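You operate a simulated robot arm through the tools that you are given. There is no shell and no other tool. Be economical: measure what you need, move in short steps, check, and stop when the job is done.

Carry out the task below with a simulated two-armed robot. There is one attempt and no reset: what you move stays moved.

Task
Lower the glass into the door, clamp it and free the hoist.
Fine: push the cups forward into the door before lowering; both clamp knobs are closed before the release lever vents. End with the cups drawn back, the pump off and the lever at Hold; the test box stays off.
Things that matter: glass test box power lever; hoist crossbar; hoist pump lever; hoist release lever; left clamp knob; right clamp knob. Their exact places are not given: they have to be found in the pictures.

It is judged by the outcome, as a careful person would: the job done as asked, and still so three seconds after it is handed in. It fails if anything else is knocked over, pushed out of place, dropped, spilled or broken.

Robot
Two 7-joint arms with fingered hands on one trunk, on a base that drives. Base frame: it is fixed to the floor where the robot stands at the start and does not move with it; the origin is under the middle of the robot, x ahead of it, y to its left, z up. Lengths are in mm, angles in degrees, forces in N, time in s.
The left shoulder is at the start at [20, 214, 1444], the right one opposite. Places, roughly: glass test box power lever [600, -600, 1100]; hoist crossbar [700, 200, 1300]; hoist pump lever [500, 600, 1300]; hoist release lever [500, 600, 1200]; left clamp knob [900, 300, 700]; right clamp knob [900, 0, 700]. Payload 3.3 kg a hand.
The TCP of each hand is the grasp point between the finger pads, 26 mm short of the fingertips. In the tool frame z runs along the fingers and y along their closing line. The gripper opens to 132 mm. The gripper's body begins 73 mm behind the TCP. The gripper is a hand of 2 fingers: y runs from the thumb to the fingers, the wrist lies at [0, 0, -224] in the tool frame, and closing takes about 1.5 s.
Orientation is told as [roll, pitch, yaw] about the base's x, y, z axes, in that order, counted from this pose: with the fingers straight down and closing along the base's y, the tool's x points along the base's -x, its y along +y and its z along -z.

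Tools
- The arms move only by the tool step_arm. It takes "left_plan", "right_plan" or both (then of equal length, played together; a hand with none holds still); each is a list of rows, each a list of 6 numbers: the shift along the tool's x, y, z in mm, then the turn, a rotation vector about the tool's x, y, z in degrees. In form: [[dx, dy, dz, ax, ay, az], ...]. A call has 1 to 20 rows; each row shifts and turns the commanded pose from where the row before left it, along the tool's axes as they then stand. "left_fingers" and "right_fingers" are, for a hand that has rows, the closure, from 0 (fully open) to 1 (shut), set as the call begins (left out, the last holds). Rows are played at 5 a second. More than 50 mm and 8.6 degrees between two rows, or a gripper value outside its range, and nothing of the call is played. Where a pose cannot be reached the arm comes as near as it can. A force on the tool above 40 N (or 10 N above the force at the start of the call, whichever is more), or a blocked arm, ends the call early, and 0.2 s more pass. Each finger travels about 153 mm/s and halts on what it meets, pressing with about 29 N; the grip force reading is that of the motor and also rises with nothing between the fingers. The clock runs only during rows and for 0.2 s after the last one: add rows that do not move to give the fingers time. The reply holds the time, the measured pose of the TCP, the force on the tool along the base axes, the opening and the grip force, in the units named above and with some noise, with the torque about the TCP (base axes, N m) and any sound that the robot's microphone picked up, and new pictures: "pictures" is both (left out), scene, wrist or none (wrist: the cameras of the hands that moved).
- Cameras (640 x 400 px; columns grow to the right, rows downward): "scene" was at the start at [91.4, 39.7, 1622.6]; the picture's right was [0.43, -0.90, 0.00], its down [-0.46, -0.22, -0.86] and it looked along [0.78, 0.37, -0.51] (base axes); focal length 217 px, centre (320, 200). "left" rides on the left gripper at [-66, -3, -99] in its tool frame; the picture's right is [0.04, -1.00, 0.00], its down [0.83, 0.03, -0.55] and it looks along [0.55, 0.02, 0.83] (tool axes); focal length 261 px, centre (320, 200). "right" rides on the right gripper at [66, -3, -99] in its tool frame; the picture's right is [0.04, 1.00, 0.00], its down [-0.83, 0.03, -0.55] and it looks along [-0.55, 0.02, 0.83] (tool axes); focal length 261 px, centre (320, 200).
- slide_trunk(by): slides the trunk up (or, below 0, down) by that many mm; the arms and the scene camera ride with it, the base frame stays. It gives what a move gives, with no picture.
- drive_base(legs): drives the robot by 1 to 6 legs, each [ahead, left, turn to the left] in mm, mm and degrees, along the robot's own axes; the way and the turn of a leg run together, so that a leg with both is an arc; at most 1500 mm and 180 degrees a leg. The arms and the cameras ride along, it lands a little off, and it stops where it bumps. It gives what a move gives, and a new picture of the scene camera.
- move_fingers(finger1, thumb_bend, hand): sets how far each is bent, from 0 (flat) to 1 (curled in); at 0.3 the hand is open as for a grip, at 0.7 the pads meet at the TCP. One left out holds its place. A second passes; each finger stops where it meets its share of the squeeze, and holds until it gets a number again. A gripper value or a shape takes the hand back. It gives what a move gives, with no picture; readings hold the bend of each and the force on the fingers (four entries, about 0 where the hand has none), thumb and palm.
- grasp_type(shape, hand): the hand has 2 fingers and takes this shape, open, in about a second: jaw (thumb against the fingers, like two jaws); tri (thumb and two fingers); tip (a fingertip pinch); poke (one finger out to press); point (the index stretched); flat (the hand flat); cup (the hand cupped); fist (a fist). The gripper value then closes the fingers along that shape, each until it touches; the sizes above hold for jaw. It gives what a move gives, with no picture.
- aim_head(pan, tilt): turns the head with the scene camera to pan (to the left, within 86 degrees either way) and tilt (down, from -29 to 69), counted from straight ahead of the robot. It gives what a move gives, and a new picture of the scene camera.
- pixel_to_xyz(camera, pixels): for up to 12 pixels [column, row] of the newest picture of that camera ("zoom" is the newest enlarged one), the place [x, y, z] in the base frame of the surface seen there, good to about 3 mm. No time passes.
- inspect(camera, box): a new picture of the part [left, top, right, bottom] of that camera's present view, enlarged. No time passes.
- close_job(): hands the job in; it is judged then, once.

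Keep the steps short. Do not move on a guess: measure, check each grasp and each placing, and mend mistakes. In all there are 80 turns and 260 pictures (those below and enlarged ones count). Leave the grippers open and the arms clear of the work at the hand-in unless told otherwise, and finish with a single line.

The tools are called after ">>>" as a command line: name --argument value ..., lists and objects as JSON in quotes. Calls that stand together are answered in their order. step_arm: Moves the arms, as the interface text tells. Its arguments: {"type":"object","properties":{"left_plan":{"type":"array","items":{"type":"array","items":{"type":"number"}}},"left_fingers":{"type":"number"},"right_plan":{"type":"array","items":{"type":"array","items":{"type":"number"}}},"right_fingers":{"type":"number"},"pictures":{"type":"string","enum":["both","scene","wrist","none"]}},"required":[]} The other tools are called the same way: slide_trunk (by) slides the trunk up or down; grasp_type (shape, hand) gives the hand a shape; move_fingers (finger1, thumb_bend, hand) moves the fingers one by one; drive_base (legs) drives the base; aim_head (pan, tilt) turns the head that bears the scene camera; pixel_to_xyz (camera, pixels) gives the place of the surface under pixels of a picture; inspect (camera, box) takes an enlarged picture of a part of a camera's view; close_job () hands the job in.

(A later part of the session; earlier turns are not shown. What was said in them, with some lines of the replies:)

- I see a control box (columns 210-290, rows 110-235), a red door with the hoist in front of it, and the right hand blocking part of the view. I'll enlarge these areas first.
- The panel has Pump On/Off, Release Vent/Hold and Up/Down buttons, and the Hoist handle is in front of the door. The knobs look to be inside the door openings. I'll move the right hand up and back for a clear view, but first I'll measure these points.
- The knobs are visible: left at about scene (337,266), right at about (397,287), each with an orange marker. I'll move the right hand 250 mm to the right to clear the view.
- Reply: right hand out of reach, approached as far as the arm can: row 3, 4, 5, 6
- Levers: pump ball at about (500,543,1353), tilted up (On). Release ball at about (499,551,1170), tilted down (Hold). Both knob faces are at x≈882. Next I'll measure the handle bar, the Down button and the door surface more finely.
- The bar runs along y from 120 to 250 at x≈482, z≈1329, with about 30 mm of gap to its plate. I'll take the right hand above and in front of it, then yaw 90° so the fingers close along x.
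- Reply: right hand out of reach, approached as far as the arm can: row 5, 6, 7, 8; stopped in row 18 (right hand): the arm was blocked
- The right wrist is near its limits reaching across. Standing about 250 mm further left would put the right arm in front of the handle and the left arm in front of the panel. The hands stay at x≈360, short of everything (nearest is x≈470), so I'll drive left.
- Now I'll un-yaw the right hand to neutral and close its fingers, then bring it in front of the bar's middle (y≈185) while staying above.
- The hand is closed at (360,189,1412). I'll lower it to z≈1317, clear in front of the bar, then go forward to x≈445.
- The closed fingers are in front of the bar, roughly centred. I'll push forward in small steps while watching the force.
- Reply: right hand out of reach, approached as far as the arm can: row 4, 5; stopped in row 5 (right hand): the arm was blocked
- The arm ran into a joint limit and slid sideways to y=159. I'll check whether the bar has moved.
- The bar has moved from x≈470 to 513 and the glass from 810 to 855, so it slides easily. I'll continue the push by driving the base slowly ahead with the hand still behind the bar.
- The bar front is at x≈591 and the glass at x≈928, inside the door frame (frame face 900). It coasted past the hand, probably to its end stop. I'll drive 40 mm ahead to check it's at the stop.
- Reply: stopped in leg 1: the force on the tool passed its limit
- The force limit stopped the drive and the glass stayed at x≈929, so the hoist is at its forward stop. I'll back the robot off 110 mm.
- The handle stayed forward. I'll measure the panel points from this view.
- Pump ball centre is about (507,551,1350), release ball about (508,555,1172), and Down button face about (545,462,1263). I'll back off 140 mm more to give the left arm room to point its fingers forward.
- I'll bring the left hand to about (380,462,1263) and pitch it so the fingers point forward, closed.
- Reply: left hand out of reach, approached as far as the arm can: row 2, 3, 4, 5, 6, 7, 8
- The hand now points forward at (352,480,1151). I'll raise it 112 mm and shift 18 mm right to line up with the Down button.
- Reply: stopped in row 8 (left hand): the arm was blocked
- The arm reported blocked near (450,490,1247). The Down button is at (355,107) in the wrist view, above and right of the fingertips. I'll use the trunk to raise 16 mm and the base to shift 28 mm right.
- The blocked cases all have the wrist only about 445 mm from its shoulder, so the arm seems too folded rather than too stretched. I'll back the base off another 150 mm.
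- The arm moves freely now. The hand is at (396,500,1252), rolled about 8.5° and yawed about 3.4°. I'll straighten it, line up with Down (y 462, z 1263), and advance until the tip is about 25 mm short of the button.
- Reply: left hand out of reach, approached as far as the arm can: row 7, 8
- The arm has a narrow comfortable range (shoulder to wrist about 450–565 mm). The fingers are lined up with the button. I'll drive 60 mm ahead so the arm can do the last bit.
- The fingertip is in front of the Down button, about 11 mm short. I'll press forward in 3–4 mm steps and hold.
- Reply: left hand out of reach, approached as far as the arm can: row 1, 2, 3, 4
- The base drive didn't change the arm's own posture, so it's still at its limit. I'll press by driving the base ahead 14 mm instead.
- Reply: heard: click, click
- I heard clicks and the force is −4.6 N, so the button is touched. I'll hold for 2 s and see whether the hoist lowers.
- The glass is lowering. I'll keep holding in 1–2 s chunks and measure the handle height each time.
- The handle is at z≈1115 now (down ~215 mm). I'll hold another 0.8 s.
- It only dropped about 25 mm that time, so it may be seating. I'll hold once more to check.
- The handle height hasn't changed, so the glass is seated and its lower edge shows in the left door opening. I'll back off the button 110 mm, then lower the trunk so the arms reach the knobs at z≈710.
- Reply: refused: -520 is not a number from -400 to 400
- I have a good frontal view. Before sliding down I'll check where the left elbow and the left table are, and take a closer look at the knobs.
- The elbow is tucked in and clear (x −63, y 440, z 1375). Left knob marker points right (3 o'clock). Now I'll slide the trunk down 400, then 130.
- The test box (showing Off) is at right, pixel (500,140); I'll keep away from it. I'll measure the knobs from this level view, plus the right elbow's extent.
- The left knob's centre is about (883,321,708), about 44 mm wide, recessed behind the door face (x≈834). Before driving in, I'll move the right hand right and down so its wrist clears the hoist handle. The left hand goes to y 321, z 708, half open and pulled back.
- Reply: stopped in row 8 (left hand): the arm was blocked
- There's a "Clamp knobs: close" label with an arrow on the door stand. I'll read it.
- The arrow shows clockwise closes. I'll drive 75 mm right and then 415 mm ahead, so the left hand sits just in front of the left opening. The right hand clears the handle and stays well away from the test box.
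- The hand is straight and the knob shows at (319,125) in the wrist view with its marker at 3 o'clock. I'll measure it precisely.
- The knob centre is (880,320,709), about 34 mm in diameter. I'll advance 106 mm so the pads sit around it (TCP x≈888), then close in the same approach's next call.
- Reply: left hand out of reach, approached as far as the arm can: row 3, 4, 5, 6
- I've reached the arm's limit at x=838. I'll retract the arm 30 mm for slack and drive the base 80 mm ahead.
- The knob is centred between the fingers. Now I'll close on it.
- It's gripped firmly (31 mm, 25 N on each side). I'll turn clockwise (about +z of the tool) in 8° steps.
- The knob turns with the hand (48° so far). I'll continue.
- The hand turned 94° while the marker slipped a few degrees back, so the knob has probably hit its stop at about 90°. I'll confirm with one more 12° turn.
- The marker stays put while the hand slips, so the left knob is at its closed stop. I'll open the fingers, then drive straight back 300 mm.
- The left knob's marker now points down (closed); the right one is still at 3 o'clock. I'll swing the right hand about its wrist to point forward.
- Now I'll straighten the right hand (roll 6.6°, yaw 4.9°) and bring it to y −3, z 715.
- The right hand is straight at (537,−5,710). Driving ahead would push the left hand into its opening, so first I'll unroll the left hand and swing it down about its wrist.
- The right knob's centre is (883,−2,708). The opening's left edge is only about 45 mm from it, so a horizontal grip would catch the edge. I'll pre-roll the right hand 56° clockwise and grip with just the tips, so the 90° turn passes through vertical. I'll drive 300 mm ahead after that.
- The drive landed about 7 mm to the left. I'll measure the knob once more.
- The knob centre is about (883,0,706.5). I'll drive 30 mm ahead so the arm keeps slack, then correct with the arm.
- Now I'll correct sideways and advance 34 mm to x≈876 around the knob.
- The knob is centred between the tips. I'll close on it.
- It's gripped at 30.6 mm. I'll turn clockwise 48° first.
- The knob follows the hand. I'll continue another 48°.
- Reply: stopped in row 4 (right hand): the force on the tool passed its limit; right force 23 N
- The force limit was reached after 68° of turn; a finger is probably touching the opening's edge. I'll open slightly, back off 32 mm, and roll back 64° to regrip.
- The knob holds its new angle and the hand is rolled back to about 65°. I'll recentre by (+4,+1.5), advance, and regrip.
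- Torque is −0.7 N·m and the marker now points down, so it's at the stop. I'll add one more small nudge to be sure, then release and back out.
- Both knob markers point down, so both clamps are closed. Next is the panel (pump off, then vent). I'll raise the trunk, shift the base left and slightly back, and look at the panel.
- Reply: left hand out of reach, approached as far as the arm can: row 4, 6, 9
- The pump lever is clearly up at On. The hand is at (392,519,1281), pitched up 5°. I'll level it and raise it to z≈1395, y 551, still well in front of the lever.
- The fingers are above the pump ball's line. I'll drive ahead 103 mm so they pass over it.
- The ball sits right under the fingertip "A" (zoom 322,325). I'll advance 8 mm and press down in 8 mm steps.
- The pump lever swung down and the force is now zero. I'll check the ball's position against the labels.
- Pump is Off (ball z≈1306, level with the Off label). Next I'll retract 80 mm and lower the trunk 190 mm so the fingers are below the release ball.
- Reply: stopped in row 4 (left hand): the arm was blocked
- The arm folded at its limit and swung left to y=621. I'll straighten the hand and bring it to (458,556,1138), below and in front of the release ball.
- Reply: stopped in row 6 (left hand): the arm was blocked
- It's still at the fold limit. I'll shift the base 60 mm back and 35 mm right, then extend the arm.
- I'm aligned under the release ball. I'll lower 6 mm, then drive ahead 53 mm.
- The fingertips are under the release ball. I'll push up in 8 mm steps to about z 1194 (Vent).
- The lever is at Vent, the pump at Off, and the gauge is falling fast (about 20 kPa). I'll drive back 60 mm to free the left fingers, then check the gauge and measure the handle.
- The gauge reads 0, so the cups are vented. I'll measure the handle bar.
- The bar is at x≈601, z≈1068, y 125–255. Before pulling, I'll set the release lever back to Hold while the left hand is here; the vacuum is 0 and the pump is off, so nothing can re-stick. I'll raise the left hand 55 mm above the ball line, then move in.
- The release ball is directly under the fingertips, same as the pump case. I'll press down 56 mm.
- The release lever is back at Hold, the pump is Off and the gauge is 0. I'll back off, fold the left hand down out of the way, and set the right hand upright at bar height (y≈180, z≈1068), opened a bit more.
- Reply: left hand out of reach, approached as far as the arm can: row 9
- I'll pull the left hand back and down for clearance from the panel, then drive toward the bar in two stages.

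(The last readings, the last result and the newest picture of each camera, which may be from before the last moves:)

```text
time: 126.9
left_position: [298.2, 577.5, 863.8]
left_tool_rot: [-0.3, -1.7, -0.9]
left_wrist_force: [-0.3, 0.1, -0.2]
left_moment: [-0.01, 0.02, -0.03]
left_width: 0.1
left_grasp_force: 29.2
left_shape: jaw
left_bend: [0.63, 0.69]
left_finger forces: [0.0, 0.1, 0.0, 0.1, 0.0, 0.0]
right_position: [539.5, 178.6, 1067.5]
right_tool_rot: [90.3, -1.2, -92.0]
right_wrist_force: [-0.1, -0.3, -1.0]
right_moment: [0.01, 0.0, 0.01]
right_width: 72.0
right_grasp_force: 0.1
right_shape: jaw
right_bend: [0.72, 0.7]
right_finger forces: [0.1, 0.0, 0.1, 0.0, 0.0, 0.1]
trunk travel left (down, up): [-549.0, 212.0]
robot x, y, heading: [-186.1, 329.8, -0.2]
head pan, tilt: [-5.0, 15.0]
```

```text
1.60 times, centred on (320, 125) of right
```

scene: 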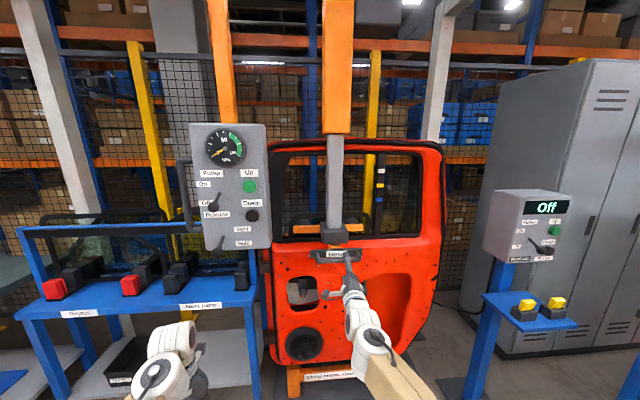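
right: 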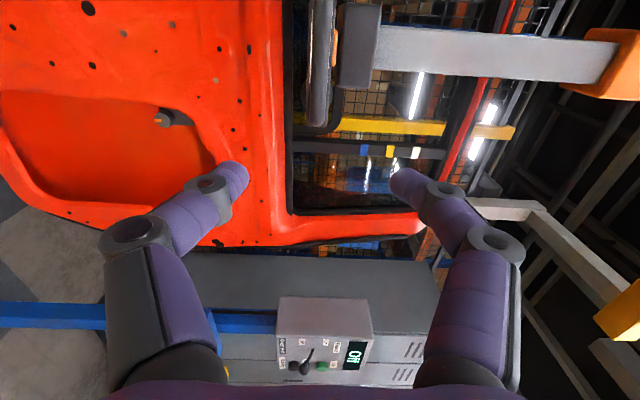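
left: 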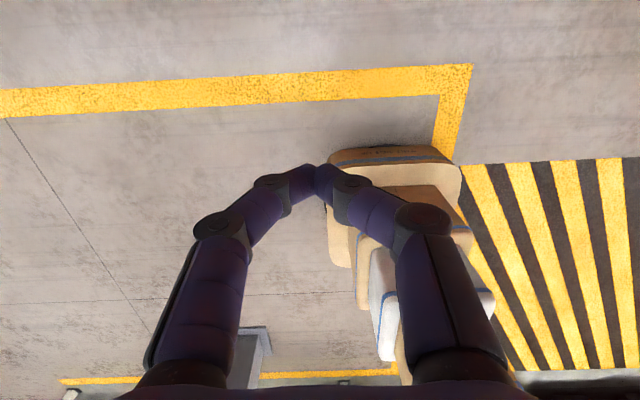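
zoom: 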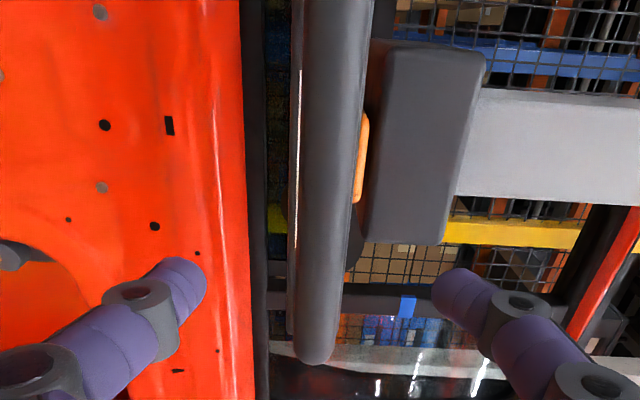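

The bar lies centred between the upper and lower fingers. I'll drive 57 mm further and then close.

>>> drive_base --legs '[[57, 0, 0]]'

>>> step_arm --right_plan '[[0, 0, 0, 0, 0, 0], [0, 0, 0, 0, 0, 0], [0, 0, 0, 0, 0, 0], [0, 0, 0, 0, 0, 0], [0, 0, 0, 0, 0, 0], [0, 0, 0, 0, 0, 0]]' --right_fingers 1 --pictures "wrist"

```text
time: 127.9
left_position: [355.6, 576.7, 862.1]
left_tool_rot: [-0.4, -1.6, -1.0]
left_wrist_force: [0.9, 0.1, -0.8]
left_moment: [0.01, 0.0, 0.0]
left_width: 0.0
left_grasp_force: 29.2
left_shape: jaw
left_bend: [0.63, 0.69]
left_finger forces: [0.0, 0.1, 0.0, 0.0, 0.0, 0.0]
right_position: [598.9, 174.0, 1067.0]
right_tool_rot: [90.3, -1.4, -92.3]
right_wrist_force: [0.7, -0.5, -1.6]
right_moment: [0.02, -0.05, -0.01]
right_width: 72.0
right_grasp_force: 0.1
right_shape: jaw
right_bend: [0.72, 0.7]
right_finger forces: [0.0, 0.0, 0.1, 0.0, 0.0, 0.1]
trunk travel left (down, up): [-549.0, 212.0]
robot x, y, heading: [-131.9, 325.0, -0.1]
head pan, tilt: [-5.0, 15.0]
```

scene: 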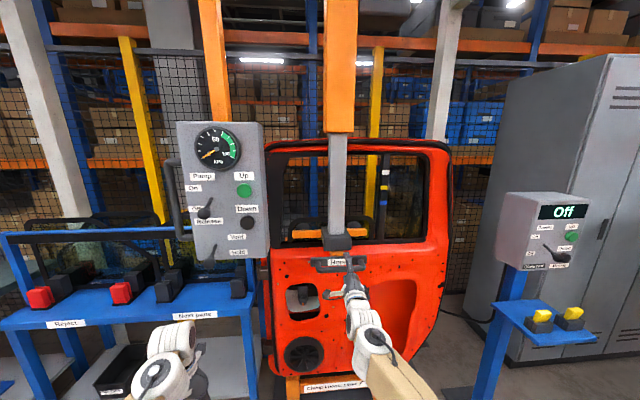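

```text
time: 129.3
left_position: [354.7, 576.8, 863.2]
left_tool_rot: [-0.4, -1.8, -1.0]
left_wrist_force: [1.0, -0.9, -0.1]
left_moment: [-0.02, 0.0, 0.01]
left_width: 0.0
left_grasp_force: 29.6
left_shape: jaw
left_bend: [0.63, 0.69]
left_finger forces: [0.0, 0.0, 0.0, 0.0, 0.0, 0.0]
right_position: [598.4, 172.4, 1066.5]
right_tool_rot: [90.3, -1.4, -92.5]
right_wrist_force: [6.2, -2.0, -0.9]
right_moment: [0.01, -0.01, -0.03]
right_width: 0.0
right_grasp_force: 29.1
right_shape: jaw
right_bend: [0.68, 0.73]
right_finger forces: [23.9, 0.0, 0.0, 0.0, 24.4, 0.0]
trunk travel left (down, up): [-549.0, 212.0]
robot x, y, heading: [-130.0, 324.4, -0.3]
head pan, tilt: [-5.0, 15.0]
```

right: 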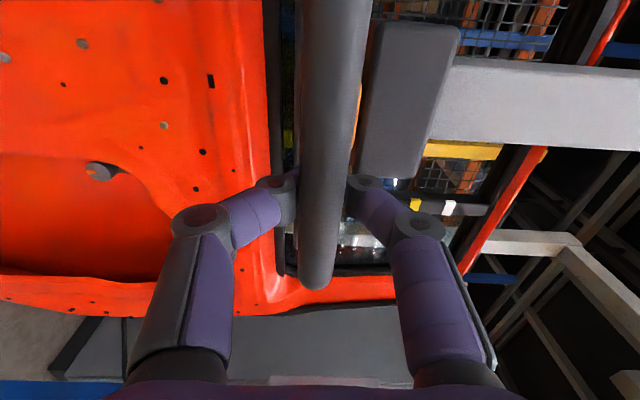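

The fingertips closed behind the bar (width 0, 24 N on both fingers, slight pull), so the bar is hooked. I'll drive back 50 mm and check that the glass stays.

>>> drive_base --legs '[[-50, 0, 0]]'

>>> inspect --camera "scene" --box '[250, 130, 460, 290]'

```text
time: 130.2
left_position: [303.4, 576.6, 863.8]
left_tool_rot: [-0.4, -1.9, -0.8]
left_wrist_force: [-0.2, -0.6, 0.3]
left_moment: [0.0, -0.05, 0.0]
left_width: 0.0
left_grasp_force: 28.6
left_shape: jaw
left_bend: [0.63, 0.69]
left_finger forces: [0.0, 0.0, 0.1, 0.1, 0.1, 0.0]
right_position: [548.3, 175.2, 1068.8]
right_tool_rot: [90.5, -1.3, -92.2]
right_wrist_force: [-0.2, -1.0, -0.4]
right_moment: [-0.01, 0.02, -0.02]
right_width: 0.2
right_grasp_force: 29.0
right_shape: jaw
right_bend: [0.68, 0.72]
right_finger forces: [0.0, 0.1, 0.0, 0.0, 0.0, 0.0]
trunk travel left (down, up): [-549.0, 212.0]
robot x, y, heading: [-184.8, 327.7, -0.1]
head pan, tilt: [-5.0, 15.0]
```

scene: 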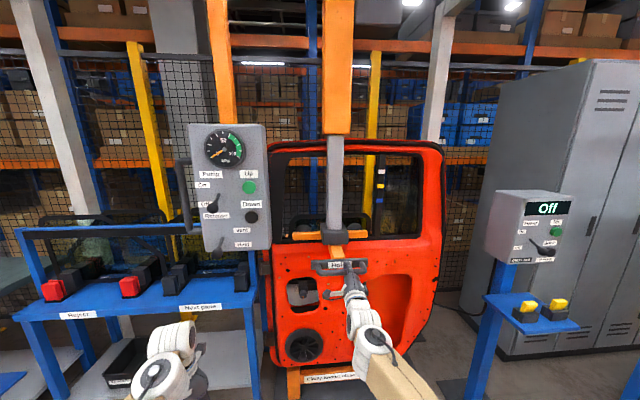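

```text
2.50 times, centred on (355, 210) of scene
5 turns are left
```

zoom: 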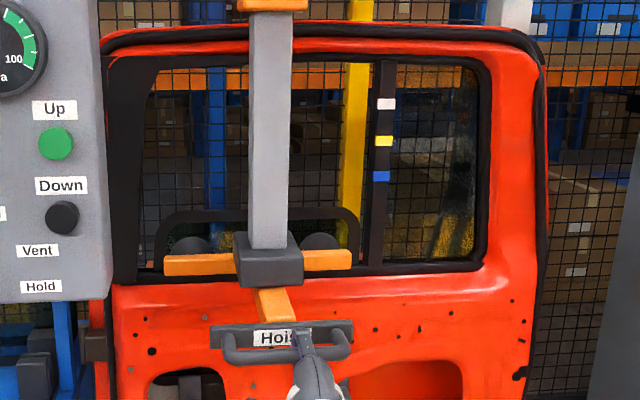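

The hoist is coming back while the glass and door stay put. Five turns are left, so I'll pull the rest of the way now; the drive will halt at the stop if it's reached.

>>> drive_base --legs '[[-85, 0, 0]]'

```text
time: 131.3
left_position: [235.7, 577.1, 862.8]
left_tool_rot: [-0.4, -1.7, -0.8]
left_wrist_force: [0.6, 0.5, -0.7]
left_moment: [0.01, 0.0, 0.02]
left_width: 0.1
left_grasp_force: 29.0
left_shape: jaw
left_bend: [0.63, 0.69]
left_finger forces: [0.0, 0.0, 0.0, 0.1, 0.0, 0.0]
right_position: [481.5, 173.1, 1068.2]
right_tool_rot: [90.3, -1.5, -92.2]
right_wrist_force: [12.7, 0.7, -2.0]
right_moment: [-0.01, 0.04, -0.02]
right_width: 0.0
right_grasp_force: 28.6
right_shape: jaw
right_bend: [0.64, 0.71]
right_finger forces: [0.0, 0.0, 0.0, 0.1, 0.0, 0.1]
trunk travel left (down, up): [-549.0, 212.0]
robot x, y, heading: [-250.4, 325.2, -0.1]
head pan, tilt: [-5.0, 15.0]
stopped in leg 1: the force on the tool passed its limit (the readings are from after the stop); the commanded pose is now the measured one
4 turns are left
```

scene: 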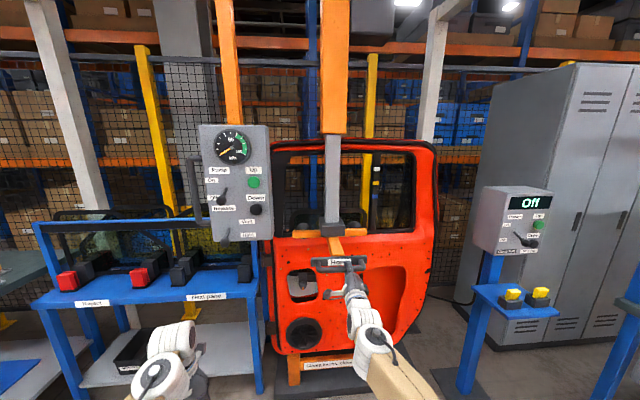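

The hoist hit its back stop: the right hand is at x=481, the bar's original place. Now I'll open both hands.

>>> step_arm --left_plan '[[0, 0, 0, 0, 0, 0], [0, 0, 0, 0, 0, 0], [0, 0, 0, 0, 0, 0], [0, 0, 0, 0, 0, 0], [0, 0, 0, 0, 0, 0], [0, 0, 0, 0, 0, 0], [0, 0, 0, 0, 0, 0]]' --right_plan '[[0, 0, 0, 0, 0, 0], [0, 0, 0, 0, 0, 0], [0, 0, 0, 0, 0, 0], [0, 0, 0, 0, 0, 0], [0, 0, 0, 0, 0, 0], [0, 0, 0, 0, 0, 0], [0, 0, 0, 0, 0, 0]]' --left_fingers 0 --right_fingers 0.2 --pictures "both"

```text
time: 132.9
left_position: [233.8, 576.2, 864.8]
left_tool_rot: [-0.4, -1.9, -1.0]
left_wrist_force: [-0.4, -0.1, 1.0]
left_moment: [-0.04, 0.0, 0.01]
left_width: 132.0
left_grasp_force: 0.0
left_shape: jaw
left_bend: [0.3, 0.3]
left_finger forces: [0.1, 0.0, 0.0, 0.0, 0.0, 0.0]
right_position: [479.0, 173.2, 1069.4]
right_tool_rot: [90.4, -1.5, -92.3]
right_wrist_force: [-0.2, 0.8, 0.1]
right_moment: [0.02, 0.01, 0.01]
right_width: 105.3
right_grasp_force: 0.1
right_shape: jaw
right_bend: [0.59, 0.43]
right_finger forces: [0.0, 0.0, 0.1, 0.0, 0.0, 0.0]
trunk travel left (down, up): [-549.0, 212.0]
robot x, y, heading: [-251.5, 323.3, -0.4]
head pan, tilt: [-5.0, 15.0]
3 turns are left
```

scene: 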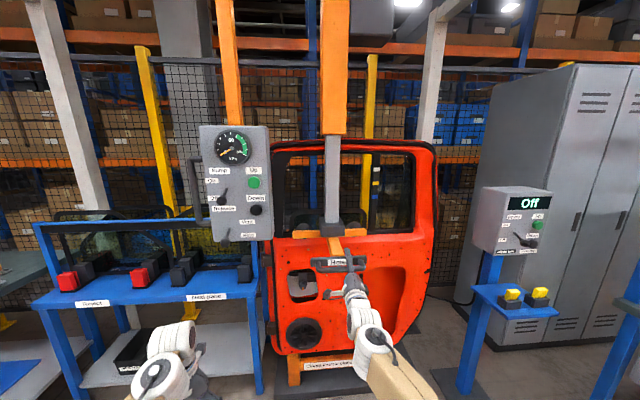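
right: 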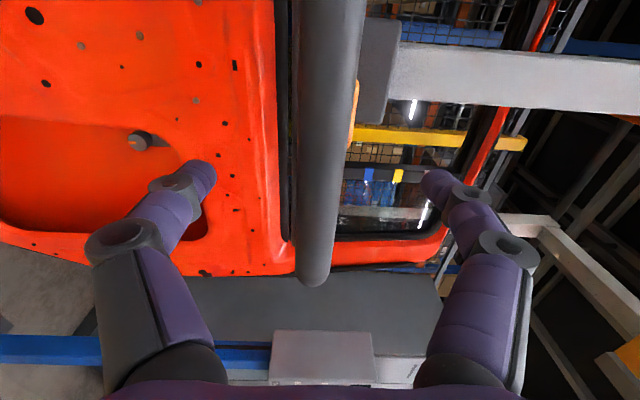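
left: 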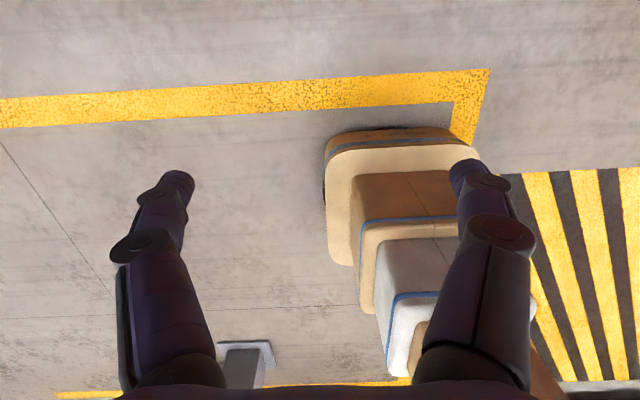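

Both hands are open and the bar is free between the fingers. I'll drive straight back 150 mm to clear everything.

>>> drive_base --legs '[[-150, 0, 0]]'

```text
time: 134.2
left_position: [80.3, 574.2, 865.1]
left_tool_rot: [-0.4, -1.8, -1.0]
left_wrist_force: [-0.4, -0.9, -0.2]
left_moment: [0.0, -0.03, 0.02]
left_width: 131.9
left_grasp_force: 0.1
left_shape: jaw
left_bend: [0.3, 0.3]
left_finger forces: [0.0, 0.0, 0.0, 0.1, 0.1, 0.0]
right_position: [323.9, 171.3, 1069.2]
right_tool_rot: [90.6, -1.5, -92.5]
right_wrist_force: [-0.5, -0.7, -0.5]
right_moment: [0.02, 0.03, 0.06]
right_width: 105.4
right_grasp_force: 0.1
right_shape: jaw
right_bend: [0.59, 0.43]
right_finger forces: [0.0, 0.1, 0.0, 0.0, 0.0, 0.0]
trunk travel left (down, up): [-549.0, 212.0]
robot x, y, heading: [-397.6, 324.8, -0.5]
head pan, tilt: [-5.0, 15.0]
2 turns are left
```

scene: 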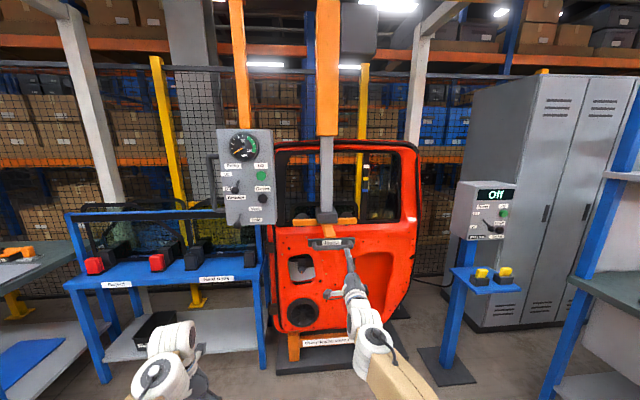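

The hoist is drawn back, the glass is clamped in the door, the pump is Off, the lever is at Hold, the test box shows Off and the arms are clear. I'm handing in.

>>> close_job

```text
The job is handed in.
```

The glass is lowered into the door and clamped, and the hoist is freed: cups drawn back, pump off, release lever at Hold (set before the cups were drawn back, with the gauge at 0), test box still off.
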